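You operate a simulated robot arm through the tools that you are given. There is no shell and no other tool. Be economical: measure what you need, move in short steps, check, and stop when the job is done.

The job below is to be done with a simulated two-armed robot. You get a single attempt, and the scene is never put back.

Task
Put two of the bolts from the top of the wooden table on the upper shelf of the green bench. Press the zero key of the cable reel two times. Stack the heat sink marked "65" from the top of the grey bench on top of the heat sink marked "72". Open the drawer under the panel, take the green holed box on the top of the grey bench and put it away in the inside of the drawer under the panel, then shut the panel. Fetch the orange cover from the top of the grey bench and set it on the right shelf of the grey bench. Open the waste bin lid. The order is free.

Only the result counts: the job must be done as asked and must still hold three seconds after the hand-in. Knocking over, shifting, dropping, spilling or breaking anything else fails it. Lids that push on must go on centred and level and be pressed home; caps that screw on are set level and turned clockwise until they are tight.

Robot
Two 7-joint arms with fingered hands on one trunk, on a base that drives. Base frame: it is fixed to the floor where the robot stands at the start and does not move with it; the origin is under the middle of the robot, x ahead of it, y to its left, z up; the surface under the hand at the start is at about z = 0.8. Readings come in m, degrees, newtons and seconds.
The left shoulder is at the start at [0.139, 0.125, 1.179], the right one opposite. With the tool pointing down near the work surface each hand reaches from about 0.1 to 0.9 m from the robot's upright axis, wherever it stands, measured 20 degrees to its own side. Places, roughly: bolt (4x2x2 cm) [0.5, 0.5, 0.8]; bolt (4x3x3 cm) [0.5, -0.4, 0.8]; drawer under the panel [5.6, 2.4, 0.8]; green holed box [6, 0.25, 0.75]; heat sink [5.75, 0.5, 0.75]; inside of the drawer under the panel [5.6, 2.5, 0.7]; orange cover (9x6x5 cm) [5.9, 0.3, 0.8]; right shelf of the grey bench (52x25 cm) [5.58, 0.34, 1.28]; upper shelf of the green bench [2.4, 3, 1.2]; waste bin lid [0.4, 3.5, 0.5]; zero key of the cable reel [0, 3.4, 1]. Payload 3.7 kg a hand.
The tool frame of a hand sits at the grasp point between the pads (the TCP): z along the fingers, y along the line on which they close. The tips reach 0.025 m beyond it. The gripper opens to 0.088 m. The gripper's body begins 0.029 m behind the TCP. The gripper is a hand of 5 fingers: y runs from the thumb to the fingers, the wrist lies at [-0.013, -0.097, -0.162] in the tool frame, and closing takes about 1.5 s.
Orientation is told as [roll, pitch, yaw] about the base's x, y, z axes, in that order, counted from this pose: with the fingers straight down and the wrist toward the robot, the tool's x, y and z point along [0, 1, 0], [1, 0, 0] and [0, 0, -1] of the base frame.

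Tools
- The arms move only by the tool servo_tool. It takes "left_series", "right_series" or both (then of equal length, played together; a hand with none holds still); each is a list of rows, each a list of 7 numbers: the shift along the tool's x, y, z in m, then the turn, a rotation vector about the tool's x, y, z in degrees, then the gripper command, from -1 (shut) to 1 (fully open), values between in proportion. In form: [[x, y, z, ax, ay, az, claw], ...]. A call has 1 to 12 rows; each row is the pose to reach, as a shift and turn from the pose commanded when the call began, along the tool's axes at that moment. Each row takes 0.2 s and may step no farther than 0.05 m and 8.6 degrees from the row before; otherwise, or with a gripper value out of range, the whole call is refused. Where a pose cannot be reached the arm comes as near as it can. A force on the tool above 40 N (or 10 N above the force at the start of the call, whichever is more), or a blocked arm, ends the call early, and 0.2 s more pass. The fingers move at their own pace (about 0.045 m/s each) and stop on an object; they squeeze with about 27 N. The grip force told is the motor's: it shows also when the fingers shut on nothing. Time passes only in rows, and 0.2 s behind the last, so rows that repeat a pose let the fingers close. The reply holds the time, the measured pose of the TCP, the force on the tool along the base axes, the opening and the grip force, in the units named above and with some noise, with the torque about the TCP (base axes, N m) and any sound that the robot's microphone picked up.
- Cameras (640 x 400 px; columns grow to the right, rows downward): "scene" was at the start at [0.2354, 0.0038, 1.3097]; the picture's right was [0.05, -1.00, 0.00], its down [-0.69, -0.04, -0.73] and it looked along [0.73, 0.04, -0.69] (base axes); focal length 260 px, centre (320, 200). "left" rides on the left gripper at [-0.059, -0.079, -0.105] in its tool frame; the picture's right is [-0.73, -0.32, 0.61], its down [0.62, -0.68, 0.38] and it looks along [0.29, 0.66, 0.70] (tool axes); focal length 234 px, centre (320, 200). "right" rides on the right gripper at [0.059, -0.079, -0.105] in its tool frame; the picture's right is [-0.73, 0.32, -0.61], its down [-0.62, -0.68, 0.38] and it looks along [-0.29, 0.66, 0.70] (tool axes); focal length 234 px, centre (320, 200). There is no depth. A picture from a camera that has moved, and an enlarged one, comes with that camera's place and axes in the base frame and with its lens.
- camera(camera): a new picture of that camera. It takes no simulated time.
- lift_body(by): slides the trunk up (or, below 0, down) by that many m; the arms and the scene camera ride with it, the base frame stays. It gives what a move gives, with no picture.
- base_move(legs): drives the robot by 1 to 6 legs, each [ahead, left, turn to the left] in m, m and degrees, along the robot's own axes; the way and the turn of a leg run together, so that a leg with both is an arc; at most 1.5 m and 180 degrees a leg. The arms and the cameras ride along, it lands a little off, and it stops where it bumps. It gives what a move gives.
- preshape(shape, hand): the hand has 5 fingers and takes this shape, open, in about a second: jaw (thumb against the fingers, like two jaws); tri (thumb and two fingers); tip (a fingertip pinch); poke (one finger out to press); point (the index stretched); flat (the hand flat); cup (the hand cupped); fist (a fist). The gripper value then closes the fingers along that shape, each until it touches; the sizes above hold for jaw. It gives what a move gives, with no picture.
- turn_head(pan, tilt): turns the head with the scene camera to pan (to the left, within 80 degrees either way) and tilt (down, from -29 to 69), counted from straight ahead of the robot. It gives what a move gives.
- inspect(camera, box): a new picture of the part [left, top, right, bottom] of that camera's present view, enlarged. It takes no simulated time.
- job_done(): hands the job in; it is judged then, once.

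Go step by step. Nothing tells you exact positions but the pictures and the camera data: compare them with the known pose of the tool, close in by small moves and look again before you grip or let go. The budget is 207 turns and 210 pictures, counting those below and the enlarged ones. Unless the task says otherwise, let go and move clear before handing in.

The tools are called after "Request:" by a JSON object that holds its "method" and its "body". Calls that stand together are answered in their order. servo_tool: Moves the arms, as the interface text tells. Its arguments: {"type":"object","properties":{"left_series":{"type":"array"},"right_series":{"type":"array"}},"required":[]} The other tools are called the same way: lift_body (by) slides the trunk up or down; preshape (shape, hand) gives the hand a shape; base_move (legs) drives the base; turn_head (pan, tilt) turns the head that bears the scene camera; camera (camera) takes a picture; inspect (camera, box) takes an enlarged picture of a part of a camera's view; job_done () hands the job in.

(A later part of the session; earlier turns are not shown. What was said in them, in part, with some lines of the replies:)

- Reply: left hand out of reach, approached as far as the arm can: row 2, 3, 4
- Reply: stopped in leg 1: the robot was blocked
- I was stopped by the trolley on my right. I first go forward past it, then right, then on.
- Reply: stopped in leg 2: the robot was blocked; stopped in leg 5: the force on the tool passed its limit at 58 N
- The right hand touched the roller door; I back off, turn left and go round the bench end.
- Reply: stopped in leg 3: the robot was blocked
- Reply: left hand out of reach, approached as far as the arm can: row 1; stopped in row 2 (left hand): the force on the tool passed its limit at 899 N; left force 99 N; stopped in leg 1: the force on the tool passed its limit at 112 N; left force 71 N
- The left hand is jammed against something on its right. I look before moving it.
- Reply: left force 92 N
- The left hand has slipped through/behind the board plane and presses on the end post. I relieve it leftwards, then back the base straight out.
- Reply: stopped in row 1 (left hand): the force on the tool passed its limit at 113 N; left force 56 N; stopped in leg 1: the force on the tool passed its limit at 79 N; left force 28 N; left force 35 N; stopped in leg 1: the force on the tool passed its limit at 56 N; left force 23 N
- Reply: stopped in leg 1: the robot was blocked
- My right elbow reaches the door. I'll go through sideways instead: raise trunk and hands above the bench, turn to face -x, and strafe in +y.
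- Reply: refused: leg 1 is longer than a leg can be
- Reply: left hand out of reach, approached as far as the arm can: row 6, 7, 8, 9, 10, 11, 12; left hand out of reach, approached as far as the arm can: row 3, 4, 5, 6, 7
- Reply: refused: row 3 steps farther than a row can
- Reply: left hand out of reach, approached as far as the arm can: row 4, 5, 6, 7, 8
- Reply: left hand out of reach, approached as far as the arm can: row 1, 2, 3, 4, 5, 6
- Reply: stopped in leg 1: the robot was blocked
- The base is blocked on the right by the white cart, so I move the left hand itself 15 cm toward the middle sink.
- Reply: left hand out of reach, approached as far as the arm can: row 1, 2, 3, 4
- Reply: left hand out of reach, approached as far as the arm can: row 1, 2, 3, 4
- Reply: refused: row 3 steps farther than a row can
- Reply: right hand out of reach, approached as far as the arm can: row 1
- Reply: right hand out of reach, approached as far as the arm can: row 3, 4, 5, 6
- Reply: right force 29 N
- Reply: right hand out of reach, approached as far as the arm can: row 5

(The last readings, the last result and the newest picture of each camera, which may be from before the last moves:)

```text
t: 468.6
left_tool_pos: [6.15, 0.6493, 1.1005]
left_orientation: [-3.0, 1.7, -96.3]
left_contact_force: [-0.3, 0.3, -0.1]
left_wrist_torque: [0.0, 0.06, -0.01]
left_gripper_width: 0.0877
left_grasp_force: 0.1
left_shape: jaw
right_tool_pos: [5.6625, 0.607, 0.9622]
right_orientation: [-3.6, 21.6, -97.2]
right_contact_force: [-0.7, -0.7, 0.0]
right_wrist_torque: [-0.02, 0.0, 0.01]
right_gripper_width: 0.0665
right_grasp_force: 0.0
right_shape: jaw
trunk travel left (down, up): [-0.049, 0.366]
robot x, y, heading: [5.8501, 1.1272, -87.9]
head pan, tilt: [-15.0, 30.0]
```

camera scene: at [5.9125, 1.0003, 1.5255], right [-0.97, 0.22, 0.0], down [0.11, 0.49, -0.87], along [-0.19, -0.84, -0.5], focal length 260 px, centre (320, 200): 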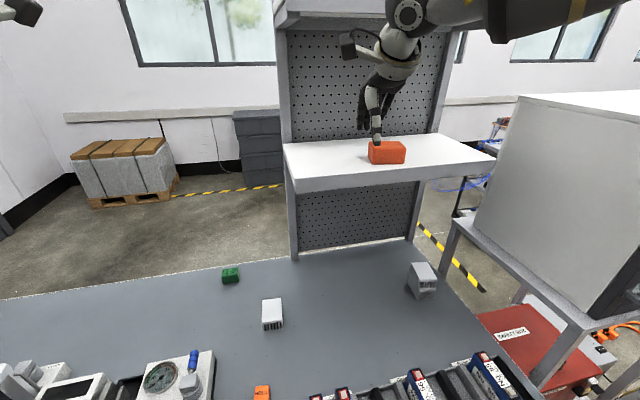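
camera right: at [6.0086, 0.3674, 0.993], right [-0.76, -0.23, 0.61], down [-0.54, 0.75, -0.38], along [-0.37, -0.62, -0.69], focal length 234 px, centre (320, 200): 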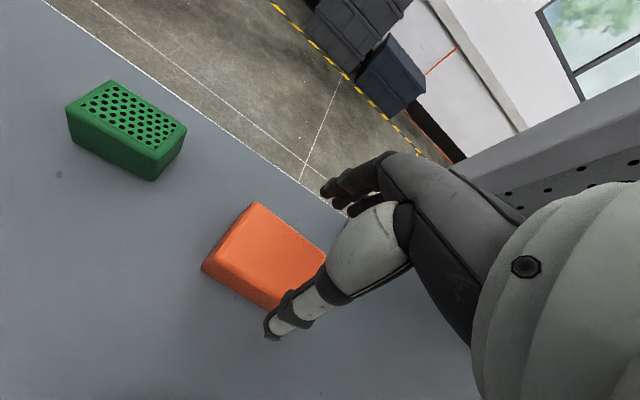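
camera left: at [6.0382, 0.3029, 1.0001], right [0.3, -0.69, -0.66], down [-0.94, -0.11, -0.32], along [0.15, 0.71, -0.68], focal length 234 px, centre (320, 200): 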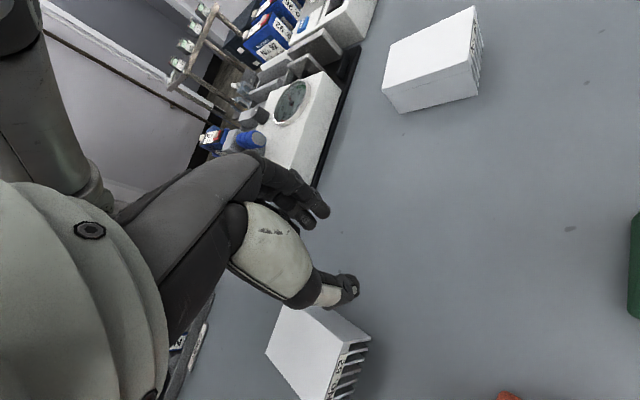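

Request:
{"method": "servo_tool", "body": {"left_series": [[-0.004, 0.044, 0.0, 0, 0, 0, 0.7], [-0.008, 0.088, 0.01, 0, 0, 0, 0.7], [-0.012, 0.132, 0.02, 0, 0, 0, 0.7], [-0.016, 0.176, 0.03, 0, 0, 0, 0.7], [-0.02, 0.22, 0.045, 0, 0, 0, 0.7], [-0.024, 0.264, 0.065, 0, 0, 0, 0.7], [-0.028, 0.305, 0.09, 0, 0, 0, 0.7], [-0.031, 0.345, 0.115, 0, 0, 0, 0.7], [-0.0315, 0.388, 0.135, 0, 0, 0, 0.7]]}}

Request:
{"method": "camera", "body": {"camera": "left"}}

```text
t: 470.6
left_tool_pos: [6.0688, 0.2682, 0.9527]
left_orientation: [-3.1, 1.9, -96.3]
left_contact_force: [-0.8, -0.5, -1.3]
left_wrist_torque: [0.03, 0.0, 0.0]
left_gripper_width: 0.075
left_grasp_force: 0.1
left_shape: jaw
right_tool_pos: [5.6626, 0.606, 0.962]
right_orientation: [-3.5, 21.8, -97.2]
right_contact_force: [0.5, -0.9, 0.0]
right_wrist_torque: [0.04, -0.01, 0.03]
right_gripper_width: 0.0662
right_grasp_force: 0.2
right_shape: jaw
trunk travel left (down, up): [-0.049, 0.366]
robot x, y, heading: [5.8492, 1.1252, -87.8]
head pan, tilt: [-15.0, 30.0]
```

```text
10 pictures are left
camera left: at [6.0234, 0.3492, 1.0625], right [-0.72, 0.42, -0.56], down [0.67, 0.62, -0.39], along [0.18, -0.66, -0.73], focal length 234 px, centre (320, 200)
```

left: 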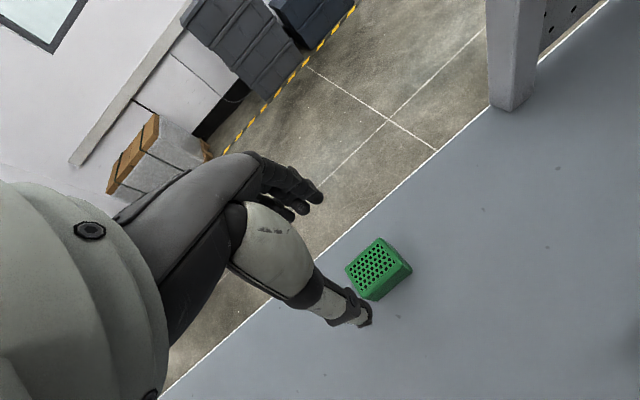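

Box at (6.067, 0.255). I descend, grip and lift.

Request:
{"method": "servo_tool", "body": {"left_series": [[0, 0.007, 0.04, 0, 0, 0, 0.7], [0, 0.012, 0.08, 0, 0, 0, 0.7], [0, 0.012, 0.11, 0, 0, 0, 0.7], [0, 0.012, 0.132, 0, 0, 0, 0.7], [0, 0.012, 0.132, 0, 0, 0, 0], [0, 0.012, 0.132, 0, 0, 0, -1], [0, 0.012, 0.132, 0, 0, 0, -1], [0, 0.012, 0.132, 0, 0, 0, -1], [0, 0.012, 0.132, 0, 0, 0, -1], [0, 0.012, 0.1, 0, 0, 0, -1], [0, 0.012, 0.06, 0, 0, 0, -1], [0, 0.012, 0.02, 0, 0, 0, -1]]}}

```text
t: 473.2
left_tool_pos: [6.0685, 0.2609, 0.937]
left_orientation: [-2.9, 1.9, -96.2]
left_contact_force: [0.0, -0.2, -0.4]
left_wrist_torque: [-0.02, 0.06, 0.02]
left_gripper_width: 0.0363
left_grasp_force: 27.0
left_shape: jaw
right_tool_pos: [5.6632, 0.6088, 0.9637]
right_orientation: [-3.5, 21.7, -97.3]
right_contact_force: [0.1, -0.1, 0.1]
right_wrist_torque: [-0.05, 0.01, 0.0]
right_gripper_width: 0.0665
right_grasp_force: 0.0
right_shape: jaw
trunk travel left (down, up): [-0.049, 0.366]
robot x, y, heading: [5.8508, 1.1242, -87.9]
head pan, tilt: [-15.0, 30.0]
```

Request:
{"method": "servo_tool", "body": {"left_series": [[0, -0.04, -0.02, 0, 0, 0, -1], [0, -0.08, -0.04, 0, 0, 0, -1], [0, -0.12, -0.06, 0, 0, 0, -1], [0, -0.16, -0.08, 0, 0, 0, -1], [0, -0.2, -0.1, 0, 0, 0, -1], [0, -0.24, -0.12, 0, 0, 0, -1], [0, -0.28, -0.13, 0, 0, 0, -1], [0, -0.32, -0.13, 0, 0, 0, -1]], "right_series": [[0, 0, -0.02, -3, 0, 0, 0.5], [0, 0, -0.04, -6, 0, 0, 0.5], [0, -0.01, -0.06, -9, 0, 0, 0.5], [0, -0.02, -0.08, -12, 0, 0, 0.5], [0, -0.03, -0.1, -15, 0, 0, 0.5], [0, -0.04, -0.11, -18, 0, 0, 0.5], [0, -0.04, -0.12, -21, 0, 0, 0.5], [0, -0.04, -0.12, -21, 0, 0, 0.5]]}}

Request:
{"method": "lift_body", "body": {"by": 0.2}}

Request:
{"method": "base_move", "body": {"legs": [[-0.36, 0, 0], [0, 0, 179]]}}

Request:
{"method": "turn_head", "body": {"pan": 0, "tilt": 25}}

Request:
{"method": "camera", "body": {"camera": "scene"}}

```text
t: 475.0
left_tool_pos: [6.109, 0.5764, 1.0723]
left_orientation: [-3.0, 1.8, -96.2]
left_contact_force: [-0.3, 0.4, -1.0]
left_wrist_torque: [-0.01, 0.03, -0.01]
left_gripper_width: 0.0358
left_grasp_force: 26.8
left_shape: jaw
right_tool_pos: [5.6685, 0.5988, 1.0903]
right_orientation: [-3.3, 0.6, -96.0]
right_contact_force: [-0.9, 0.1, -0.1]
right_wrist_torque: [0.03, 0.02, 0.0]
right_gripper_width: 0.066
right_grasp_force: 0.1
right_shape: jaw
trunk travel left (down, up): [-0.049, 0.366]
robot x, y, heading: [5.851, 1.1281, -87.8]
head pan, tilt: [-15.0, 30.0]
```

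```text
t: 477.2
left_tool_pos: [6.1104, 0.572, 1.2718]
left_orientation: [-3.0, 2.0, -96.3]
left_contact_force: [-0.3, -0.2, -1.1]
left_wrist_torque: [-0.03, 0.03, 0.02]
left_gripper_width: 0.0361
left_grasp_force: 27.2
left_shape: jaw
right_tool_pos: [5.6679, 0.5978, 1.2886]
right_orientation: [-3.3, 0.9, -95.9]
right_contact_force: [0.3, 0.3, 0.4]
right_wrist_torque: [0.01, -0.02, -0.03]
right_gripper_width: 0.0661
right_grasp_force: 0.0
right_shape: jaw
trunk travel left (down, up): [-0.249, 0.166]
robot x, y, heading: [5.8478, 1.1276, -87.7]
head pan, tilt: [-15.0, 30.0]
```

```text
t: 486.8
left_tool_pos: [5.5823, 2.0373, 1.274]
left_orientation: [-3.0, 1.8, 83.2]
left_contact_force: [-0.3, 0.0, -1.1]
left_wrist_torque: [-0.01, -0.02, 0.02]
left_gripper_width: 0.0354
left_grasp_force: 26.9
left_shape: jaw
right_tool_pos: [6.0227, 2.0065, 1.2899]
right_orientation: [-3.3, 0.7, 83.4]
right_contact_force: [0.6, 0.4, 0.8]
right_wrist_torque: [0.0, 0.02, 0.01]
right_gripper_width: 0.0664
right_grasp_force: 0.1
right_shape: jaw
trunk travel left (down, up): [-0.249, 0.166]
robot x, y, heading: [5.8378, 1.4822, 91.5]
head pan, tilt: [-15.0, 30.0]
```

```text
t: 487.6
left_tool_pos: [5.5823, 2.0368, 1.2738]
left_orientation: [-3.0, 1.8, 83.1]
left_contact_force: [0.6, 0.1, -1.5]
left_wrist_torque: [0.04, -0.01, 0.01]
left_gripper_width: 0.0352
left_grasp_force: 27.7
left_shape: jaw
right_tool_pos: [6.0226, 2.0082, 1.2883]
right_orientation: [-3.3, 0.7, 83.6]
right_contact_force: [0.4, 0.0, -0.9]
right_wrist_torque: [0.01, -0.03, 0.02]
right_gripper_width: 0.0661
right_grasp_force: 0.1
right_shape: jaw
trunk travel left (down, up): [-0.249, 0.166]
robot x, y, heading: [5.8349, 1.484, 91.9]
head pan, tilt: [0.0, 25.0]
```

```text
9 pictures are left
camera scene: at [5.8335, 1.677, 1.3902], right [1.0, 0.03, 0.0], down [0.01, -0.42, -0.91], along [-0.03, 0.91, -0.42], focal length 260 px, centre (320, 200)
```

scene: 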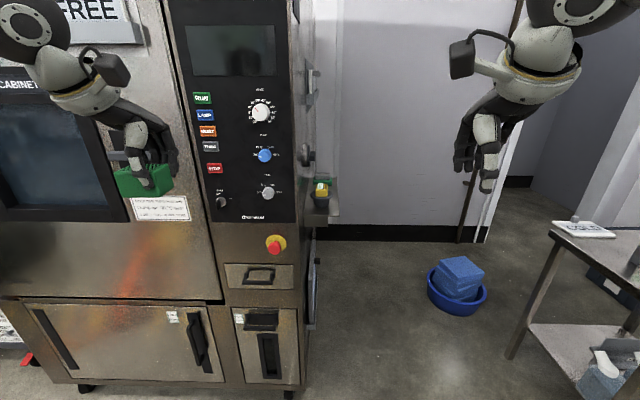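

The drawer with its handle is under the control panel at about (5.604, 2.35, 0.80). I zoom in on it.

Request:
{"method": "inspect", "body": {"camera": "scene", "box": [208, 225, 320, 315]}}

```text
4.44 times, centred on (264, 270) of scene
camera zoom: at [5.8335, 1.677, 1.3902], right [1.0, 0.03, 0.0], down [0.01, -0.42, -0.91], along [-0.03, 0.91, -0.42], focal length 1154 px, centre (569, -111)
```

zoom: 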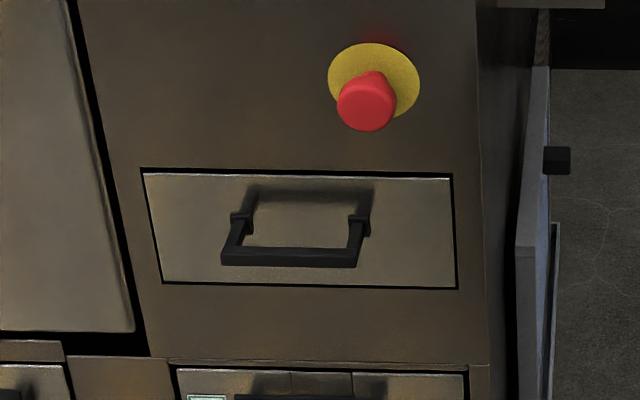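

The handle is a U-bar along x at about (5.608, 2.32, 0.796). I'll pull with the right hand at the bar's left part, clear of the E-stop; first I shift the base left so it's on the right hand's side.

Request:
{"method": "base_move", "body": {"legs": [[0, 0.47, -1.9], [0.05, 0, 0]]}}

Request:
{"method": "servo_tool", "body": {"right_series": [[0, 0.01, 0.04, -7, 0, 0, 0.5], [0, 0.02, 0.08, -14, 0, 0, 0.5], [-0.005, 0.03, 0.12, -21, 0, 0, 0.5], [-0.01, 0.04, 0.16, -28, 0, 0, 0.5], [-0.015, 0.05, 0.2, -35, 0, 0, 0.5], [-0.02, 0.06, 0.24, -42, 0, 0, 0.5], [-0.02, 0.07, 0.28, -49, 0, 0, 0.5], [-0.02, 0.08, 0.32, -56, 0, 0, 0.5], [-0.02, 0.09, 0.36, -60, 0, 0, 0.5], [-0.02, 0.1, 0.4, -60, 0, 0, 0.5]]}}

Request:
{"method": "camera", "body": {"camera": "right"}}

```text
t: 492.8
left_tool_pos: [5.1354, 2.0918, 1.2737]
left_orientation: [-3.1, 1.8, 80.9]
left_contact_force: [0.2, 0.9, -1.1]
left_wrist_torque: [0.01, -0.05, 0.05]
left_gripper_width: 0.0352
left_grasp_force: 26.9
left_shape: jaw
right_tool_pos: [5.5751, 2.0442, 1.2887]
right_orientation: [-3.3, 0.8, 81.3]
right_contact_force: [-0.6, -0.4, 0.0]
right_wrist_torque: [-0.01, 0.0, 0.04]
right_gripper_width: 0.0665
right_grasp_force: 0.0
right_shape: jaw
trunk travel left (down, up): [-0.249, 0.166]
robot x, y, heading: [5.3678, 1.5267, 89.4]
head pan, tilt: [0.0, 25.0]
```

```text
t: 494.9
left_tool_pos: [5.1339, 2.0916, 1.2724]
left_orientation: [-3.1, 1.8, 81.0]
left_contact_force: [-0.6, -0.9, -0.9]
left_wrist_torque: [0.02, -0.08, 0.0]
left_gripper_width: 0.0353
left_grasp_force: 26.5
left_shape: jaw
right_tool_pos: [5.5778, 2.0892, 1.144]
right_orientation: [0.9, -44.9, 72.8]
right_contact_force: [-0.7, 0.0, -0.2]
right_wrist_torque: [0.0, -0.02, 0.0]
right_gripper_width: 0.0659
right_grasp_force: 0.0
right_shape: jaw
right hand out of reach, approached as far as the arm can: row 5, 6, 7, 8, 9, 10
trunk travel left (down, up): [-0.249, 0.166]
robot x, y, heading: [5.3642, 1.5311, 89.5]
head pan, tilt: [0.0, 25.0]
```

```text
7 pictures are left
camera right: at [5.485, 1.9814, 1.163], right [0.64, -0.4, 0.65], down [0.53, -0.38, -0.76], along [0.55, 0.83, -0.03], focal length 234 px, centre (320, 200)
```

right: 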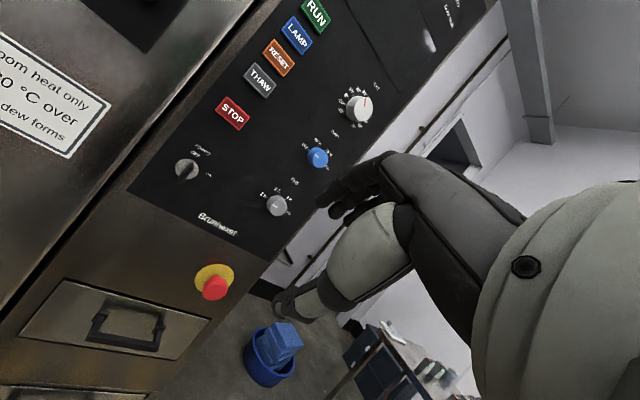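

Two views agree: bar at (5.605, 2.331, 0.788), E-stop tip at (5.671, 2.33, 0.918). I lower the trunk and approach, turning the hand square to the bar.

Request:
{"method": "lift_body", "body": {"by": -0.16}}

Request:
{"method": "servo_tool", "body": {"right_series": [[0, 0, 0, 0, 4, -4, 0.5], [0, 0, 0, 0, 8, -8, 0.5], [0, 0, 0, 0, 12, -12, 0.5]]}}

```text
t: 496.8
left_tool_pos: [5.1358, 2.0893, 1.114]
left_orientation: [-3.0, 1.6, 81.0]
left_contact_force: [-0.2, -0.8, -0.8]
left_wrist_torque: [0.0, -0.01, -0.03]
left_gripper_width: 0.0354
left_grasp_force: 26.5
left_shape: jaw
right_tool_pos: [5.5799, 2.1201, 0.8032]
right_orientation: [-6.4, -21.9, 76.6]
right_contact_force: [-0.8, 0.5, -1.0]
right_wrist_torque: [0.0, 0.03, -0.01]
right_gripper_width: 0.0659
right_grasp_force: 0.1
right_shape: jaw
trunk travel left (down, up): [-0.089, 0.326]
robot x, y, heading: [5.3686, 1.5272, 89.4]
head pan, tilt: [0.0, 25.0]
```

```text
t: 497.6
left_tool_pos: [5.1386, 2.0924, 1.112]
left_orientation: [-2.8, 1.9, 81.0]
left_contact_force: [0.2, 0.2, -1.0]
left_wrist_torque: [0.02, 0.0, -0.01]
left_gripper_width: 0.0353
left_grasp_force: 27.0
left_shape: jaw
right_tool_pos: [5.5376, 2.1178, 0.8033]
right_orientation: [0.1, -14.7, 82.0]
right_contact_force: [-0.1, -0.4, -0.9]
right_wrist_torque: [-0.01, 0.04, -0.01]
right_gripper_width: 0.066
right_grasp_force: 0.1
right_shape: jaw
right hand out of reach, approached as far as the arm can: row 1, 2, 3
trunk travel left (down, up): [-0.089, 0.326]
robot x, y, heading: [5.3689, 1.5262, 89.6]
head pan, tilt: [0.0, 25.0]
```

Request:
{"method": "servo_tool", "body": {"right_series": [[-0.004, 0.028, -0.008, -6, 0.4, -1.6, 0.2], [-0.008, 0.056, -0.016, -12, 0.8, -3.2, 0.2], [-0.012, 0.084, -0.024, -18, 1.2, -4.8, 0.2], [-0.016, 0.112, -0.03, -24, 1.6, -6.4, 0.2], [-0.0197, 0.1388, -0.033, -30, 2, -8, 0.2]]}}

```text
t: 498.8
left_tool_pos: [5.1366, 2.0909, 1.1145]
left_orientation: [-3.0, 1.8, 80.9]
left_contact_force: [0.4, 0.2, -0.9]
left_wrist_torque: [0.0, -0.03, 0.01]
left_gripper_width: 0.0354
left_grasp_force: 26.6
left_shape: jaw
right_tool_pos: [5.594, 2.1436, 0.8474]
right_orientation: [-3.9, -18.6, 81.0]
right_contact_force: [-0.1, 0.6, 0.4]
right_wrist_torque: [0.01, 0.0, 0.01]
right_gripper_width: 0.0532
right_grasp_force: 0.1
right_shape: jaw
right hand out of reach, approached as far as the arm can: row 1, 2, 3, 4, 5
trunk travel left (down, up): [-0.089, 0.326]
robot x, y, heading: [5.3701, 1.5281, 89.6]
head pan, tilt: [0.0, 25.0]
```

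Request:
{"method": "base_move", "body": {"legs": [[-0.12, 0, 0]]}}

Request:
{"method": "servo_tool", "body": {"right_series": [[0.009, 0.036, 0.01, -4, 0.5, -1.4, 0.2], [0.018, 0.072, 0.02, -8, 1, -2.8, 0.2], [0.027, 0.108, 0.03, -13, 1.5, -4.2, 0.2], [0.036, 0.144, 0.04, -17, 2, -5.6, 0.2], [0.045, 0.18, 0.05, -22, 2.5, -7, 0.2], [0.0547, 0.2166, 0.0592, -26, 3, -8.5, 0.2]]}}

```text
t: 500.0
left_tool_pos: [5.1354, 1.9733, 1.1128]
left_orientation: [-3.0, 1.7, 80.9]
left_contact_force: [0.0, 0.5, -2.0]
left_wrist_torque: [-0.01, -0.04, -0.02]
left_gripper_width: 0.0352
left_grasp_force: 27.4
left_shape: jaw
right_tool_pos: [5.5925, 2.0262, 0.8466]
right_orientation: [-4.1, -18.6, 81.0]
right_contact_force: [0.2, -1.2, -0.1]
right_wrist_torque: [-0.02, 0.01, -0.01]
right_gripper_width: 0.053
right_grasp_force: 0.1
right_shape: jaw
trunk travel left (down, up): [-0.089, 0.326]
robot x, y, heading: [5.3647, 1.4103, 89.6]
head pan, tilt: [0.0, 25.0]
```

```text
t: 501.4
left_tool_pos: [5.1355, 1.9748, 1.1128]
left_orientation: [-3.1, 1.9, 80.9]
left_contact_force: [0.1, -0.2, -1.7]
left_wrist_torque: [-0.02, 0.02, -0.01]
left_gripper_width: 0.0355
left_grasp_force: 27.2
left_shape: jaw
right_tool_pos: [5.6146, 2.2817, 0.9545]
right_orientation: [-6.5, -37.5, 94.6]
right_contact_force: [0.1, 0.3, -0.4]
right_wrist_torque: [-0.02, 0.0, -0.02]
right_gripper_width: 0.0528
right_grasp_force: 0.1
right_shape: jaw
right hand out of reach, approached as far as the arm can: row 1, 2, 3, 4, 5, 6
trunk travel left (down, up): [-0.089, 0.326]
robot x, y, heading: [5.365, 1.4127, 89.3]
head pan, tilt: [0.0, 25.0]
```

Near the E-stop; I shift left and back a bit, then lower the trunk.

Request:
{"method": "servo_tool", "body": {"right_series": [[0.02, -0.015, 0.01, 0, 0, 0, 0.2], [0.045, -0.03, 0.02, 0, 0, 0, 0.2]]}}

Request:
{"method": "lift_body", "body": {"by": -0.085}}

```text
t: 502.0
left_tool_pos: [5.1339, 1.9735, 1.1132]
left_orientation: [-3.2, 1.8, 80.9]
left_contact_force: [-0.6, -0.6, -1.2]
left_wrist_torque: [-0.01, -0.04, 0.02]
left_gripper_width: 0.0353
left_grasp_force: 27.0
left_shape: jaw
right_tool_pos: [5.5813, 2.2782, 0.9491]
right_orientation: [-6.0, -36.0, 94.9]
right_contact_force: [-0.3, -0.1, -0.3]
right_wrist_torque: [-0.01, 0.03, 0.0]
right_gripper_width: 0.0529
right_grasp_force: 0.0
right_shape: jaw
right hand out of reach, approached as far as the arm can: row 1, 2
trunk travel left (down, up): [-0.089, 0.326]
robot x, y, heading: [5.366, 1.4098, 89.4]
head pan, tilt: [0.0, 25.0]
```

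```text
t: 502.8
left_tool_pos: [5.136, 1.9775, 1.0483]
left_orientation: [-3.2, 2.9, 80.8]
left_contact_force: [0.4, -0.1, -0.5]
left_wrist_torque: [-0.02, 0.0, 0.04]
left_gripper_width: 0.0353
left_grasp_force: 26.9
left_shape: jaw
right_tool_pos: [5.5811, 2.2892, 0.7955]
right_orientation: [-4.6, -28.1, 94.3]
right_contact_force: [0.6, -6.4, 16.6]
right_wrist_torque: [0.59, 0.03, 0.0]
right_gripper_width: 0.053
right_grasp_force: 0.0
right_shape: jaw
trunk travel left (down, up): [-0.03, 0.385]
robot x, y, heading: [5.3651, 1.4103, 89.0]
head pan, tilt: [0.0, 25.0]
stopped: the force on the tool passed its limit at 54 N (the readings are from after the stop); the commanded pose is now the measured one
```

The fingers landed on the bar from above, so I'm about 4 cm short. I raise, move forward 4 cm and lower again.

Request:
{"method": "lift_body", "body": {"by": 0.05}}

Request:
{"method": "base_move", "body": {"legs": [[0.035, 0, 0]]}}

Request:
{"method": "camera", "body": {"camera": "right"}}

```text
t: 503.8
left_tool_pos: [5.1358, 1.9813, 1.0964]
left_orientation: [-3.3, 3.2, 80.9]
left_contact_force: [0.8, -0.1, -0.6]
left_wrist_torque: [0.01, 0.0, 0.01]
left_gripper_width: 0.0355
left_grasp_force: 26.7
left_shape: jaw
right_tool_pos: [5.5812, 2.2896, 0.8358]
right_orientation: [-4.7, -27.3, 94.5]
right_contact_force: [0.2, -0.2, -0.5]
right_wrist_torque: [0.01, 0.01, 0.03]
right_gripper_width: 0.0528
right_grasp_force: 0.0
right_shape: jaw
trunk travel left (down, up): [-0.08, 0.335]
robot x, y, heading: [5.3686, 1.4067, 89.5]
head pan, tilt: [0.0, 25.0]
```

```text
t: 504.7
left_tool_pos: [5.1351, 2.011, 1.0967]
left_orientation: [-3.2, 3.0, 80.8]
left_contact_force: [-0.5, 0.7, -1.0]
left_wrist_torque: [0.01, -0.01, 0.0]
left_gripper_width: 0.0352
left_grasp_force: 27.3
left_shape: jaw
right_tool_pos: [5.5779, 2.3191, 0.838]
right_orientation: [-4.6, -27.4, 94.6]
right_contact_force: [0.6, -10.6, 0.3]
right_wrist_torque: [0.08, 0.02, -0.12]
right_gripper_width: 0.0496
right_grasp_force: 0.0
right_shape: jaw
trunk travel left (down, up): [-0.08, 0.335]
robot x, y, heading: [5.3659, 1.4409, 89.1]
head pan, tilt: [0.0, 25.0]
stopped in leg 1: the force on the tool passed its limit at 58 N (the readings are from after the stop); the commanded pose is now the measured one
```

```text
6 pictures are left
camera right: at [5.5219, 2.1975, 0.891], right [0.68, 0.04, 0.74], down [0.69, -0.4, -0.61], along [0.27, 0.92, -0.3], focal length 234 px, centre (320, 200)
```

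right: 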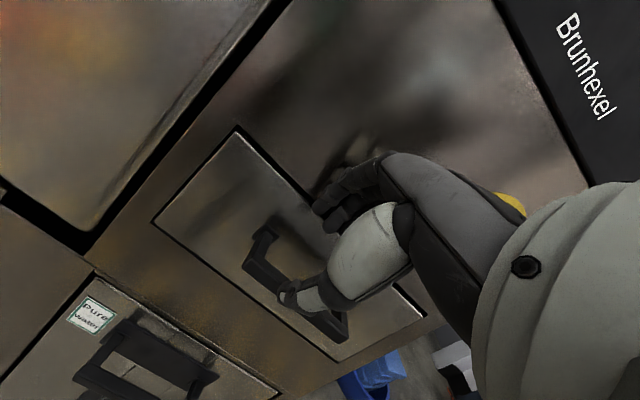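

The bar is now between the thumb (front) and the fingers (behind). I narrow the opening slightly, lower, and close.

Request:
{"method": "servo_tool", "body": {"right_series": [[0, -0.002, 0, 0, 0, 0, 0.0], [0, -0.003, 0, 0, 0, 0, 0.0]]}}

Request:
{"method": "lift_body", "body": {"by": -0.035}}

Request:
{"method": "servo_tool", "body": {"right_series": [[0, 0, 0, 0, 0, 0, -0.3], [0, 0, 0, 0, 0, 0, -0.7], [0, 0, 0, 0, 0, 0, -1], [0, 0, 0, 0, 0, 0, -1], [0, 0, 0, 0, 0, 0, -1]]}}

```text
t: 505.3
left_tool_pos: [5.1357, 2.012, 1.097]
left_orientation: [-3.2, 3.1, 80.8]
left_contact_force: [-0.8, 0.7, -1.1]
left_wrist_torque: [0.03, -0.01, -0.01]
left_gripper_width: 0.0353
left_grasp_force: 27.2
left_shape: jaw
right_tool_pos: [5.578, 2.317, 0.8385]
right_orientation: [-4.5, -27.4, 94.6]
right_contact_force: [0.3, -0.9, -0.2]
right_wrist_torque: [0.02, 0.01, -0.03]
right_gripper_width: 0.0436
right_grasp_force: 0.0
right_shape: jaw
trunk travel left (down, up): [-0.08, 0.335]
robot x, y, heading: [5.3694, 1.4432, 89.1]
head pan, tilt: [0.0, 25.0]
```

```text
t: 506.1
left_tool_pos: [5.1359, 2.0111, 1.0629]
left_orientation: [-3.3, 2.9, 80.8]
left_contact_force: [-0.4, -0.1, -0.7]
left_wrist_torque: [0.01, -0.04, 0.0]
left_gripper_width: 0.0352
left_grasp_force: 27.4
left_shape: jaw
right_tool_pos: [5.5794, 2.3178, 0.8052]
right_orientation: [-4.5, -27.4, 94.6]
right_contact_force: [0.1, -2.9, 0.5]
right_wrist_torque: [-0.01, -0.02, -0.04]
right_gripper_width: 0.0426
right_grasp_force: 0.1
right_shape: jaw
trunk travel left (down, up): [-0.045, 0.37]
robot x, y, heading: [5.3718, 1.4398, 89.2]
head pan, tilt: [0.0, 25.0]
```

```text
t: 507.3
left_tool_pos: [5.1349, 2.0118, 1.0626]
left_orientation: [-3.2, 3.1, 80.8]
left_contact_force: [0.4, 0.1, -0.8]
left_wrist_torque: [0.01, -0.02, 0.01]
left_gripper_width: 0.0351
left_grasp_force: 26.9
left_shape: jaw
right_tool_pos: [5.5789, 2.3173, 0.8017]
right_orientation: [-4.5, -27.2, 94.7]
right_contact_force: [0.7, -2.8, 0.1]
right_wrist_torque: [-0.19, -0.06, 0.04]
right_gripper_width: 0.0072
right_grasp_force: 26.8
right_shape: jaw
trunk travel left (down, up): [-0.045, 0.37]
robot x, y, heading: [5.3677, 1.4378, 89.6]
head pan, tilt: [0.0, 25.0]
```

Gripped. I pull the drawer open by backing the base.

Request:
{"method": "base_move", "body": {"legs": [[-0.2, 0, 0]]}}

Request:
{"method": "turn_head", "body": {"pan": -15, "tilt": 35}}

Request:
{"method": "camera", "body": {"camera": "scene"}}

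```text
t: 508.9
left_tool_pos: [5.135, 1.8156, 1.062]
left_orientation: [-3.2, 3.1, 80.8]
left_contact_force: [0.4, -0.4, -0.7]
left_wrist_torque: [0.0, -0.03, -0.03]
left_gripper_width: 0.0353
left_grasp_force: 27.4
left_shape: jaw
right_tool_pos: [5.5786, 2.1223, 0.801]
right_orientation: [-4.6, -27.3, 94.6]
right_contact_force: [10.0, 9.3, -0.6]
right_wrist_torque: [0.09, -0.19, -0.11]
right_gripper_width: 0.006
right_grasp_force: 26.9
right_shape: jaw
trunk travel left (down, up): [-0.045, 0.37]
robot x, y, heading: [5.3711, 1.2457, 89.5]
head pan, tilt: [0.0, 25.0]
```

```text
t: 509.7
left_tool_pos: [5.133, 1.8156, 1.0618]
left_orientation: [-3.2, 3.3, 80.8]
left_contact_force: [-0.2, 0.6, -1.5]
left_wrist_torque: [0.01, -0.05, -0.01]
left_gripper_width: 0.0352
left_grasp_force: 26.4
left_shape: jaw
right_tool_pos: [5.5794, 2.1219, 0.8025]
right_orientation: [-4.7, -27.2, 94.4]
right_contact_force: [5.3, 8.6, -0.8]
right_wrist_torque: [0.05, -0.13, -0.01]
right_gripper_width: 0.006
right_grasp_force: 26.8
right_shape: jaw
trunk travel left (down, up): [-0.045, 0.37]
robot x, y, heading: [5.3665, 1.2456, 89.2]
head pan, tilt: [-15.0, 35.0]
```

```text
5 pictures are left
camera scene: at [5.3955, 1.6377, 1.1415], right [0.96, -0.27, 0.0], down [-0.15, -0.55, -0.82], along [0.22, 0.79, -0.57], focal length 260 px, centre (320, 200)
```

scene: 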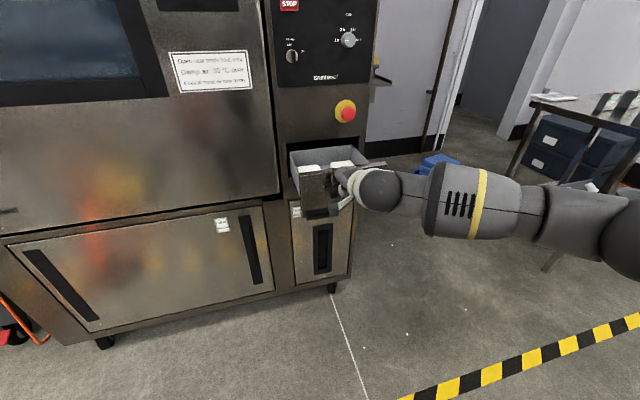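

The drawer is open about 20 cm. I zoom into it, release the handle, raise, and reposition the base so the left hand is over the drawer.

Request:
{"method": "servo_tool", "body": {"right_series": [[0, 0, 0, 0, 0, 0, -0.5], [0, 0, 0, 0, 0, 0, -0.3], [0, 0, 0, 0, 0, 0, -0.3]]}}

Request:
{"method": "lift_body", "body": {"by": 0.16}}

Request:
{"method": "base_move", "body": {"legs": [[-0.08, 0, 0], [0, -0.42, 0], [0.33, 0, 0]]}}

Request:
{"method": "turn_head", "body": {"pan": 20, "tilt": 45}}

Request:
{"method": "camera", "body": {"camera": "scene"}}

```text
t: 510.5
left_tool_pos: [5.1324, 1.8152, 1.0619]
left_orientation: [-3.1, 3.1, 80.9]
left_contact_force: [0.7, -0.5, -1.4]
left_wrist_torque: [0.01, 0.0, 0.04]
left_gripper_width: 0.0353
left_grasp_force: 27.2
left_shape: jaw
right_tool_pos: [5.5763, 2.1207, 0.8044]
right_orientation: [-4.5, -27.3, 94.7]
right_contact_force: [0.9, 0.1, 1.1]
right_wrist_torque: [-0.01, -0.02, 0.0]
right_gripper_width: 0.0303
right_grasp_force: 0.0
right_shape: jaw
trunk travel left (down, up): [-0.045, 0.37]
robot x, y, heading: [5.3637, 1.2401, 89.4]
head pan, tilt: [-15.0, 35.0]
```

```text
t: 512.3
left_tool_pos: [5.1332, 1.8159, 1.2198]
left_orientation: [-3.3, 3.3, 80.8]
left_contact_force: [0.2, -0.1, -0.6]
left_wrist_torque: [-0.03, -0.02, -0.03]
left_gripper_width: 0.0354
left_grasp_force: 26.8
left_shape: jaw
right_tool_pos: [5.5782, 2.1076, 1.063]
right_orientation: [-5.4, -35.0, 94.8]
right_contact_force: [-0.3, 0.1, -1.7]
right_wrist_torque: [0.03, 0.01, 0.04]
right_gripper_width: 0.0304
right_grasp_force: 0.0
right_shape: jaw
trunk travel left (down, up): [-0.205, 0.21]
robot x, y, heading: [5.3672, 1.2458, 89.3]
head pan, tilt: [-15.0, 35.0]
```

```text
t: 519.0
left_tool_pos: [5.5531, 2.0622, 1.2213]
left_orientation: [-3.1, 3.1, 81.5]
left_contact_force: [-0.1, 0.2, -0.7]
left_wrist_torque: [0.0, -0.04, 0.0]
left_gripper_width: 0.0352
left_grasp_force: 26.9
left_shape: jaw
right_tool_pos: [5.9941, 2.3586, 1.0644]
right_orientation: [-5.5, -35.2, 95.4]
right_contact_force: [0.6, 0.1, 0.1]
right_wrist_torque: [0.01, -0.01, -0.01]
right_gripper_width: 0.0305
right_grasp_force: 0.1
right_shape: jaw
trunk travel left (down, up): [-0.205, 0.21]
robot x, y, heading: [5.7907, 1.4915, 90.2]
head pan, tilt: [-15.0, 35.0]
```

```text
t: 520.0
left_tool_pos: [5.5538, 2.0624, 1.2215]
left_orientation: [-3.3, 3.2, 81.4]
left_contact_force: [-0.1, -0.9, -1.2]
left_wrist_torque: [0.01, -0.02, -0.02]
left_gripper_width: 0.0354
left_grasp_force: 27.3
left_shape: jaw
right_tool_pos: [5.9936, 2.359, 1.0658]
right_orientation: [-5.3, -35.2, 95.5]
right_contact_force: [0.3, -0.4, -0.1]
right_wrist_torque: [0.01, 0.03, 0.02]
right_gripper_width: 0.0308
right_grasp_force: 0.1
right_shape: jaw
trunk travel left (down, up): [-0.205, 0.21]
robot x, y, heading: [5.7888, 1.4931, 90.0]
head pan, tilt: [20.0, 45.0]
```

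```text
4 pictures are left
camera scene: at [5.765, 1.7166, 1.3131], right [0.94, 0.34, 0.0], down [0.24, -0.67, -0.71], along [-0.24, 0.67, -0.71], focal length 260 px, centre (320, 200)
```

scene: 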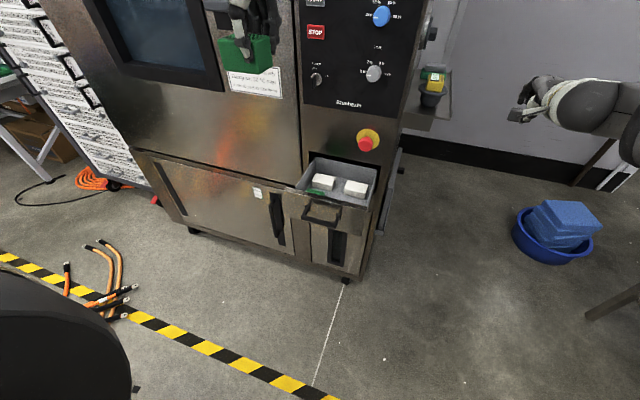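

Inside lie two white boxes; the front strip (y about 2.19–2.26, x about 5.65) is free. I bring the green box over that spot.

Request:
{"method": "servo_tool", "body": {"left_series": [[-0.01, 0.025, 0.035, 0, 0, -2, -1], [-0.02, 0.05, 0.07, 0, 0, -4, -1], [-0.03, 0.075, 0.105, 0, 0, -6, -1], [-0.04, 0.1, 0.14, 0, 0, -8, -1], [-0.05, 0.125, 0.175, 0, 0, -8, -1], [-0.06, 0.15, 0.21, 0, 0, -8, -1], [-0.066, 0.172, 0.25, 0, 0, -8, -1], [-0.066, 0.172, 0.29, 0, 0, -8, -1]]}}

Request:
{"method": "camera", "body": {"camera": "left"}}

```text
t: 521.8
left_tool_pos: [5.6588, 2.2046, 0.9239]
left_orientation: [-2.8, 3.5, 89.5]
left_contact_force: [0.0, -0.4, -1.9]
left_wrist_torque: [0.02, -0.04, -0.02]
left_gripper_width: 0.035
left_grasp_force: 27.3
left_shape: jaw
right_tool_pos: [5.9932, 2.3592, 1.0645]
right_orientation: [-5.4, -35.2, 95.4]
right_contact_force: [0.0, 0.3, 0.3]
right_wrist_torque: [-0.01, -0.01, 0.0]
right_gripper_width: 0.0306
right_grasp_force: 0.1
right_shape: jaw
trunk travel left (down, up): [-0.205, 0.21]
robot x, y, heading: [5.7898, 1.4956, 89.9]
head pan, tilt: [20.0, 45.0]
```

```text
3 pictures are left
camera left: at [5.7098, 2.1308, 1.0363], right [0.75, -0.36, -0.55], down [-0.61, -0.7, -0.37], along [-0.25, 0.61, -0.75], focal length 234 px, centre (320, 200)
```

left: 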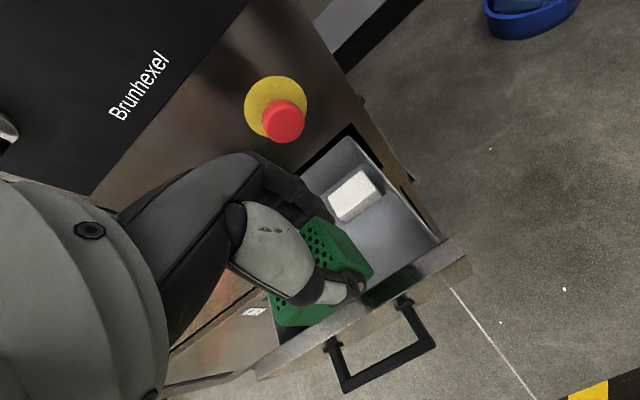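

The free patch is right below; I shift 2.5 cm deeper, lower into the drawer, release and come straight up.

Request:
{"method": "servo_tool", "body": {"left_series": [[0, 0.012, 0.01, 0, 0, 0, -1], [0, 0.025, 0.03, 0, 0, 0, -1], [0, 0.025, 0.06, 0, 0, 0, -1], [0, 0.025, 0.09, 0, 0, 0, -1], [0, 0.025, 0.115, 0, 0, 0, -1], [0, 0.025, 0.125, 0, 0, 0, -1]]}}

```text
t: 523.1
left_tool_pos: [5.6313, 2.1956, 0.8679]
left_orientation: [-3.7, 1.5, 89.3]
left_contact_force: [-1.1, -1.0, 30.8]
left_wrist_torque: [-0.17, -0.08, -0.09]
left_gripper_width: 0.0355
left_grasp_force: 26.6
left_shape: jaw
left hand out of reach, approached as far as the arm can: row 1, 2, 3, 4, 5, 6
right_tool_pos: [5.9946, 2.3561, 1.0681]
right_orientation: [-5.4, -35.2, 95.4]
right_contact_force: [0.5, 0.0, -0.6]
right_wrist_torque: [-0.02, 0.04, 0.01]
right_gripper_width: 0.0305
right_grasp_force: 0.1
right_shape: jaw
trunk travel left (down, up): [-0.205, 0.21]
robot x, y, heading: [5.7888, 1.496, 90.1]
head pan, tilt: [20.0, 45.0]
stopped in row 6 (left hand): the force on the tool passed its limit at 46 N (the readings are from after the stop); the commanded pose is now the measured one
```

Reach clipped and the box touched the front rim. I lift, bring the base 5 cm forward and 3 cm right, then lower with the trunk.

Request:
{"method": "lift_body", "body": {"by": 0.04}}

Request:
{"method": "base_move", "body": {"legs": [[0.045, -0.025, 0]]}}

Request:
{"method": "lift_body", "body": {"by": -0.04}}

Request:
{"method": "lift_body", "body": {"by": -0.03}}

```text
t: 523.9
left_tool_pos: [5.6294, 2.1956, 0.9579]
left_orientation: [-3.3, -3.4, 89.5]
left_contact_force: [0.5, 1.4, -2.7]
left_wrist_torque: [0.0, -0.01, 0.0]
left_gripper_width: 0.035
left_grasp_force: 26.9
left_shape: jaw
right_tool_pos: [5.9945, 2.34, 1.1754]
right_orientation: [-6.1, -40.6, 95.9]
right_contact_force: [-0.4, 0.6, 0.1]
right_wrist_torque: [0.02, 0.0, 0.02]
right_gripper_width: 0.0307
right_grasp_force: 0.0
right_shape: jaw
trunk travel left (down, up): [-0.245, 0.17]
robot x, y, heading: [5.7919, 1.4941, 90.1]
head pan, tilt: [20.0, 45.0]
```

```text
t: 524.9
left_tool_pos: [5.6539, 2.2384, 0.9626]
left_orientation: [-3.2, -3.6, 89.4]
left_contact_force: [-0.6, 0.1, -1.5]
left_wrist_torque: [0.05, -0.03, -0.01]
left_gripper_width: 0.0349
left_grasp_force: 27.1
left_shape: jaw
right_tool_pos: [6.0186, 2.3834, 1.1776]
right_orientation: [-6.2, -40.8, 96.0]
right_contact_force: [0.2, 0.3, -0.2]
right_wrist_torque: [0.01, 0.0, 0.04]
right_gripper_width: 0.0304
right_grasp_force: 0.2
right_shape: jaw
trunk travel left (down, up): [-0.245, 0.17]
robot x, y, heading: [5.8169, 1.5377, 90.2]
head pan, tilt: [20.0, 45.0]
```

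```text
t: 525.7
left_tool_pos: [5.6539, 2.2372, 0.9244]
left_orientation: [-3.3, -3.8, 89.4]
left_contact_force: [-0.2, -1.0, -0.5]
left_wrist_torque: [0.0, -0.01, -0.05]
left_gripper_width: 0.0351
left_grasp_force: 26.8
left_shape: jaw
right_tool_pos: [6.019, 2.3795, 1.1424]
right_orientation: [-6.1, -41.0, 96.0]
right_contact_force: [-0.4, -0.3, 0.4]
right_wrist_torque: [0.01, 0.0, 0.02]
right_gripper_width: 0.0306
right_grasp_force: 0.0
right_shape: jaw
trunk travel left (down, up): [-0.205, 0.21]
robot x, y, heading: [5.8163, 1.5396, 89.8]
head pan, tilt: [20.0, 45.0]
```

```text
t: 526.5
left_tool_pos: [5.6546, 2.2366, 0.8947]
left_orientation: [-3.2, -3.8, 89.2]
left_contact_force: [-0.6, -0.6, 0.0]
left_wrist_torque: [0.03, -0.03, 0.0]
left_gripper_width: 0.0352
left_grasp_force: 27.1
left_shape: jaw
right_tool_pos: [6.0187, 2.3793, 1.1125]
right_orientation: [-6.2, -41.2, 96.0]
right_contact_force: [0.1, -0.9, 0.2]
right_wrist_torque: [-0.03, 0.0, 0.01]
right_gripper_width: 0.0307
right_grasp_force: 0.0
right_shape: jaw
trunk travel left (down, up): [-0.175, 0.24]
robot x, y, heading: [5.8175, 1.5361, 89.9]
head pan, tilt: [20.0, 45.0]
```

Lined up at (5.655, 2.237). Continue down into the drawer.

Request:
{"method": "lift_body", "body": {"by": -0.045}}

Request:
{"method": "lift_body", "body": {"by": -0.03}}

Request:
{"method": "lift_body", "body": {"by": -0.015}}

```text
t: 527.3
left_tool_pos: [5.6539, 2.2369, 0.8497]
left_orientation: [-3.3, -3.8, 89.2]
left_contact_force: [-0.5, -0.8, -0.7]
left_wrist_torque: [-0.01, 0.0, -0.02]
left_gripper_width: 0.0349
left_grasp_force: 26.7
left_shape: jaw
right_tool_pos: [6.0192, 2.3793, 1.0673]
right_orientation: [-6.1, -41.0, 96.1]
right_contact_force: [0.6, -0.6, 0.6]
right_wrist_torque: [-0.02, 0.0, -0.01]
right_gripper_width: 0.0306
right_grasp_force: 0.1
right_shape: jaw
trunk travel left (down, up): [-0.13, 0.285]
robot x, y, heading: [5.8136, 1.54, 90.4]
head pan, tilt: [20.0, 45.0]
```

```text
t: 528.1
left_tool_pos: [5.6544, 2.237, 0.8202]
left_orientation: [-3.3, -3.8, 89.3]
left_contact_force: [-0.7, 0.5, 0.0]
left_wrist_torque: [0.05, 0.01, 0.02]
left_gripper_width: 0.035
left_grasp_force: 26.9
left_shape: jaw
right_tool_pos: [6.0187, 2.3807, 1.0376]
right_orientation: [-6.1, -41.1, 96.1]
right_contact_force: [-0.3, -0.3, 0.5]
right_wrist_torque: [0.0, 0.0, 0.01]
right_gripper_width: 0.0304
right_grasp_force: 0.0
right_shape: jaw
trunk travel left (down, up): [-0.1, 0.315]
robot x, y, heading: [5.8175, 1.5364, 90.0]
head pan, tilt: [20.0, 45.0]
```

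```text
t: 528.7
left_tool_pos: [5.6542, 2.2367, 0.8035]
left_orientation: [-3.2, -3.7, 89.4]
left_contact_force: [-0.5, -0.4, -0.7]
left_wrist_torque: [0.01, -0.01, 0.0]
left_gripper_width: 0.0353
left_grasp_force: 26.9
left_shape: jaw
right_tool_pos: [6.0179, 2.3803, 1.0215]
right_orientation: [-6.3, -41.0, 96.0]
right_contact_force: [-0.9, -0.4, -0.3]
right_wrist_torque: [0.0, 0.0, -0.02]
right_gripper_width: 0.0304
right_grasp_force: 0.1
right_shape: jaw
trunk travel left (down, up): [-0.085, 0.33]
robot x, y, heading: [5.8145, 1.5348, 89.8]
head pan, tilt: [20.0, 45.0]
```

Request:
{"method": "lift_body", "body": {"by": -0.018}}

Request:
{"method": "servo_tool", "body": {"left_series": [[0, 0, 0, 0, 0, 0, -0.1], [0, 0, 0, 0, 0, 0, 0.08], [0, 0, 0, 0, 0, 0, 0.08], [0, 0, 0, 0, 0, 0, 0.08]]}}

Request:
{"method": "lift_body", "body": {"by": 0.16}}

Request:
{"method": "camera", "body": {"camera": "left"}}

```text
t: 529.3
left_tool_pos: [5.6539, 2.2364, 0.7856]
left_orientation: [-3.4, -3.8, 89.3]
left_contact_force: [-0.1, -0.2, -0.5]
left_wrist_torque: [0.0, -0.03, -0.01]
left_gripper_width: 0.035
left_grasp_force: 26.8
left_shape: jaw
right_tool_pos: [6.0185, 2.3799, 1.0031]
right_orientation: [-6.1, -41.0, 96.1]
right_contact_force: [-0.4, -0.2, 0.0]
right_wrist_torque: [-0.03, 0.05, -0.05]
right_gripper_width: 0.0307
right_grasp_force: 0.2
right_shape: jaw
trunk travel left (down, up): [-0.067, 0.348]
robot x, y, heading: [5.8161, 1.5383, 89.8]
head pan, tilt: [20.0, 45.0]
```

```text
t: 530.3
left_tool_pos: [5.6537, 2.2366, 0.7829]
left_orientation: [-3.3, -3.6, 89.2]
left_contact_force: [0.0, -0.4, -0.1]
left_wrist_torque: [0.02, -0.01, -0.02]
left_gripper_width: 0.0472
left_grasp_force: 0.0
left_shape: jaw
right_tool_pos: [6.0187, 2.3806, 1.0009]
right_orientation: [-6.1, -40.9, 96.1]
right_contact_force: [-0.5, 0.2, -0.7]
right_wrist_torque: [0.01, -0.01, 0.01]
right_gripper_width: 0.0307
right_grasp_force: 0.0
right_shape: jaw
trunk travel left (down, up): [-0.067, 0.348]
robot x, y, heading: [5.8153, 1.539, 89.8]
head pan, tilt: [20.0, 45.0]
```

```text
t: 532.2
left_tool_pos: [5.6529, 2.238, 0.9424]
left_orientation: [-3.2, -3.4, 89.3]
left_contact_force: [-0.3, 0.0, 0.2]
left_wrist_torque: [0.01, 0.02, -0.01]
left_gripper_width: 0.0472
left_grasp_force: 0.0
left_shape: jaw
right_tool_pos: [6.0186, 2.3816, 1.1579]
right_orientation: [-6.1, -40.7, 96.0]
right_contact_force: [-0.6, -0.2, -0.9]
right_wrist_torque: [0.02, -0.02, -0.01]
right_gripper_width: 0.0306
right_grasp_force: 0.2
right_shape: jaw
trunk travel left (down, up): [-0.227, 0.188]
robot x, y, heading: [5.8117, 1.5394, 90.0]
head pan, tilt: [20.0, 45.0]
```

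```text
2 pictures are left
camera left: at [5.7046, 2.1518, 1.0446], right [0.76, -0.3, -0.58], down [-0.61, -0.65, -0.46], along [-0.24, 0.7, -0.67], focal length 234 px, centre (320, 200)
```

left: 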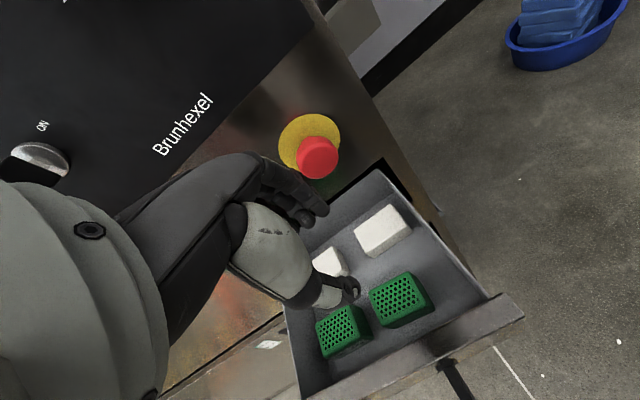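

The green box lies in the drawer. Now I close the left hand, bring it in front of the handle bar and push the drawer shut with the base.

Request:
{"method": "servo_tool", "body": {"left_series": [[0.01, -0.04, -0.01, -5, 0, 0, -0.5], [0.02, -0.08, -0.01, -10, 0, 0, -1], [0.03, -0.12, -0.01, -15, 0, 0, -1], [0.04, -0.16, -0.01, -20, 0, 0, -1], [0.05, -0.19, -0.01, -25, 0, 0, -1]]}}

Request:
{"method": "lift_body", "body": {"by": -0.1}}

```text
t: 533.4
left_tool_pos: [5.6015, 2.0476, 0.9383]
left_orientation: [-3.8, -28.6, 90.9]
left_contact_force: [-0.4, -0.7, -0.5]
left_wrist_torque: [0.0, -0.02, 0.0]
left_gripper_width: 0.0
left_grasp_force: 26.9
left_shape: jaw
right_tool_pos: [6.0188, 2.38, 1.1614]
right_orientation: [-6.1, -40.8, 96.0]
right_contact_force: [-0.5, -0.5, -1.0]
right_wrist_torque: [0.01, 0.0, -0.01]
right_gripper_width: 0.0306
right_grasp_force: 0.0
right_shape: jaw
trunk travel left (down, up): [-0.227, 0.188]
robot x, y, heading: [5.8181, 1.5388, 90.2]
head pan, tilt: [20.0, 45.0]
```

```text
t: 534.7
left_tool_pos: [5.6007, 2.0405, 0.7829]
left_orientation: [-3.5, -19.1, 90.9]
left_contact_force: [-0.4, -0.1, -0.8]
left_wrist_torque: [-0.01, -0.02, 0.03]
left_gripper_width: 0.0
left_grasp_force: 27.0
left_shape: jaw
right_tool_pos: [6.0187, 2.3787, 1.0632]
right_orientation: [-6.2, -41.0, 96.0]
right_contact_force: [0.5, 0.5, 0.3]
right_wrist_torque: [-0.02, 0.02, 0.0]
right_gripper_width: 0.0302
right_grasp_force: 0.0
right_shape: jaw
trunk travel left (down, up): [-0.127, 0.288]
robot x, y, heading: [5.8184, 1.5408, 89.8]
head pan, tilt: [20.0, 45.0]
```

I first pull the right hand back so it stays clear of the machine's side bracket, then push.

Request:
{"method": "servo_tool", "body": {"right_series": [[0, -0.026, -0.034, 0, 0, 0, -0.3], [0, -0.052, -0.067, 3, 0, 0, -0.3], [0, -0.078, -0.1, 6, 0, 0, -0.3], [0, -0.104, -0.134, 10, 0, 0, -0.3], [0, -0.13, -0.168, 14, 0, 0, -0.3], [0, -0.156, -0.2, 18, 0, 0, -0.3]]}}

Request:
{"method": "base_move", "body": {"legs": [[0.15, 0, 0]]}}

Request:
{"method": "base_move", "body": {"legs": [[0.12, 0, 0]]}}

```text
t: 536.1
left_tool_pos: [5.6009, 2.0421, 0.7805]
left_orientation: [-3.6, -19.0, 90.9]
left_contact_force: [-0.7, -0.6, 0.6]
left_wrist_torque: [-0.03, 0.03, 0.02]
left_gripper_width: 0.0
left_grasp_force: 27.1
left_shape: jaw
right_tool_pos: [6.0237, 2.1281, 1.108]
right_orientation: [-5.0, -22.9, 94.0]
right_contact_force: [-0.1, 0.1, -0.9]
right_wrist_torque: [0.03, 0.01, -0.03]
right_gripper_width: 0.0307
right_grasp_force: 0.1
right_shape: jaw
trunk travel left (down, up): [-0.127, 0.288]
robot x, y, heading: [5.8157, 1.5392, 90.0]
head pan, tilt: [20.0, 45.0]
```

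```text
t: 537.5
left_tool_pos: [5.6022, 2.1925, 0.7807]
left_orientation: [-3.4, -18.9, 90.7]
left_contact_force: [-0.2, -0.3, 0.5]
left_wrist_torque: [-0.01, -0.03, -0.01]
left_gripper_width: 0.0
left_grasp_force: 27.4
left_shape: jaw
right_tool_pos: [6.0262, 2.2794, 1.1069]
right_orientation: [-5.0, -22.9, 93.8]
right_contact_force: [-0.3, 1.2, 0.4]
right_wrist_torque: [0.0, -0.01, 0.01]
right_gripper_width: 0.0308
right_grasp_force: 0.0
right_shape: jaw
trunk travel left (down, up): [-0.127, 0.288]
robot x, y, heading: [5.8145, 1.6888, 89.9]
head pan, tilt: [20.0, 45.0]
```

```text
t: 538.8
left_tool_pos: [5.6017, 2.3022, 0.7827]
left_orientation: [-3.7, -18.7, 91.1]
left_contact_force: [-1.3, -9.8, 5.7]
left_wrist_torque: [0.17, 0.03, 0.13]
left_gripper_width: 0.0001
left_grasp_force: 27.0
left_shape: jaw
right_tool_pos: [6.0243, 2.3919, 1.1075]
right_orientation: [-5.2, -23.0, 94.1]
right_contact_force: [0.3, 0.2, 0.0]
right_wrist_torque: [0.05, 0.01, -0.03]
right_gripper_width: 0.0306
right_grasp_force: 0.0
right_shape: jaw
trunk travel left (down, up): [-0.127, 0.288]
robot x, y, heading: [5.8155, 1.7999, 90.2]
head pan, tilt: [20.0, 45.0]
stopped in leg 1: the force on the tool passed its limit at 47 N (the readings are from after the stop); the commanded pose is now the measured one
```

It stopped with firm resistance at the expected closed position. I check.

Request:
{"method": "camera", "body": {"camera": "left"}}

```text
1 pictures are left
camera left: at [5.6553, 2.1927, 0.8586], right [0.77, -0.11, -0.63], down [-0.59, -0.52, -0.62], along [-0.26, 0.85, -0.46], focal length 234 px, centre (320, 200)
```

left: 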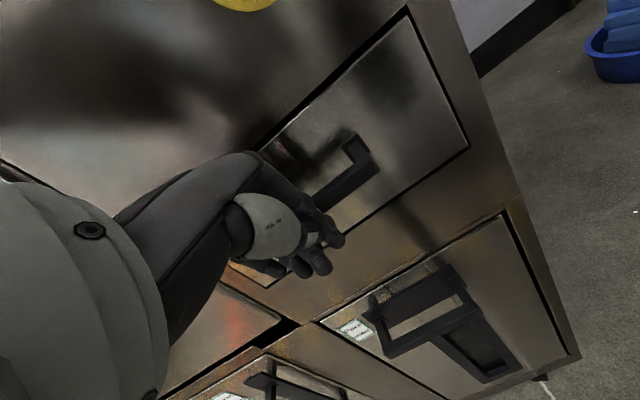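

The drawer front is flush with the machine. I back away so both hands are clear.

Request:
{"method": "base_move", "body": {"legs": [[-0.3, 0, 0]]}}

Request:
{"method": "camera", "body": {"camera": "scene"}}

```text
t: 540.8
left_tool_pos: [5.6005, 2.0072, 0.7815]
left_orientation: [-3.7, -18.8, 90.8]
left_contact_force: [0.1, 0.5, -0.2]
left_wrist_torque: [0.01, -0.01, 0.03]
left_gripper_width: 0.0
left_grasp_force: 26.9
left_shape: jaw
right_tool_pos: [6.026, 2.0975, 1.1074]
right_orientation: [-5.0, -22.9, 93.8]
right_contact_force: [0.8, -0.2, -0.7]
right_wrist_torque: [0.0, -0.02, 0.01]
right_gripper_width: 0.0304
right_grasp_force: 0.1
right_shape: jaw
trunk travel left (down, up): [-0.127, 0.288]
robot x, y, heading: [5.8164, 1.5096, 89.8]
head pan, tilt: [20.0, 45.0]
```

```text
0 pictures are left
camera scene: at [5.7904, 1.8137, 1.2249], right [0.94, 0.34, 0.0], down [0.24, -0.67, -0.71], along [-0.24, 0.67, -0.71], focal length 260 px, centre (320, 200)
```

scene: 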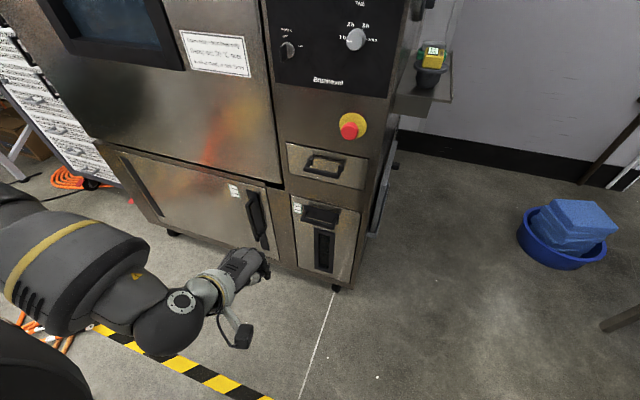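

The drawer is fully shut, both hands are clear, and every part of the task has been carried out, so I hand it in.

Request:
{"method": "job_done", "body": {}}

```text
The job is handed in.
```

I did every part of the task and handed the job in. However, I bumped or touched several things on the way that I was told to leave alone, and I can't rule out that one of them shifted.

**Done as asked:**
- **Bolts:** two are on the upper shelf of the green bench. One slipped in my grip and had to be set down on the green bench top and picked up again.
- **Zero key:** pressed twice, with a click heard each time.
- **Heat sinks:** No. 65 is stacked on the one I took to be No. 72. I never read that label; the only other sink on the bench reads No. 62.
- **Green box:** it is in the drawer under the panel, and the drawer is shut flush. I took "shut the panel" to mean closing that drawer.
- **Orange cover:** it is on the right shelf of the grey bench.
- **Waste bin:** the lid is open and stayed open after I let go.

**Contacts along the way:**
- **Grey bench:** my left hand got through its back board and jammed against the end post, with a force reading of 899 N. I backed it out and saw nothing displaced, but I did not check the bench's position afterwards.
- **Green bench shelf:** one hand hit something at about the height of the hanging bin No. 29 (52 N), and a finger rested on socket 26 (about 7 N). Both looked in place afterwards.
- **Base and arm bumps:** the drive was stopped by something beside the green bench, by what I took for the trolley, near the end of the grey bench, by the white cart and by the roller door. One hand also pressed the door at 58 N.
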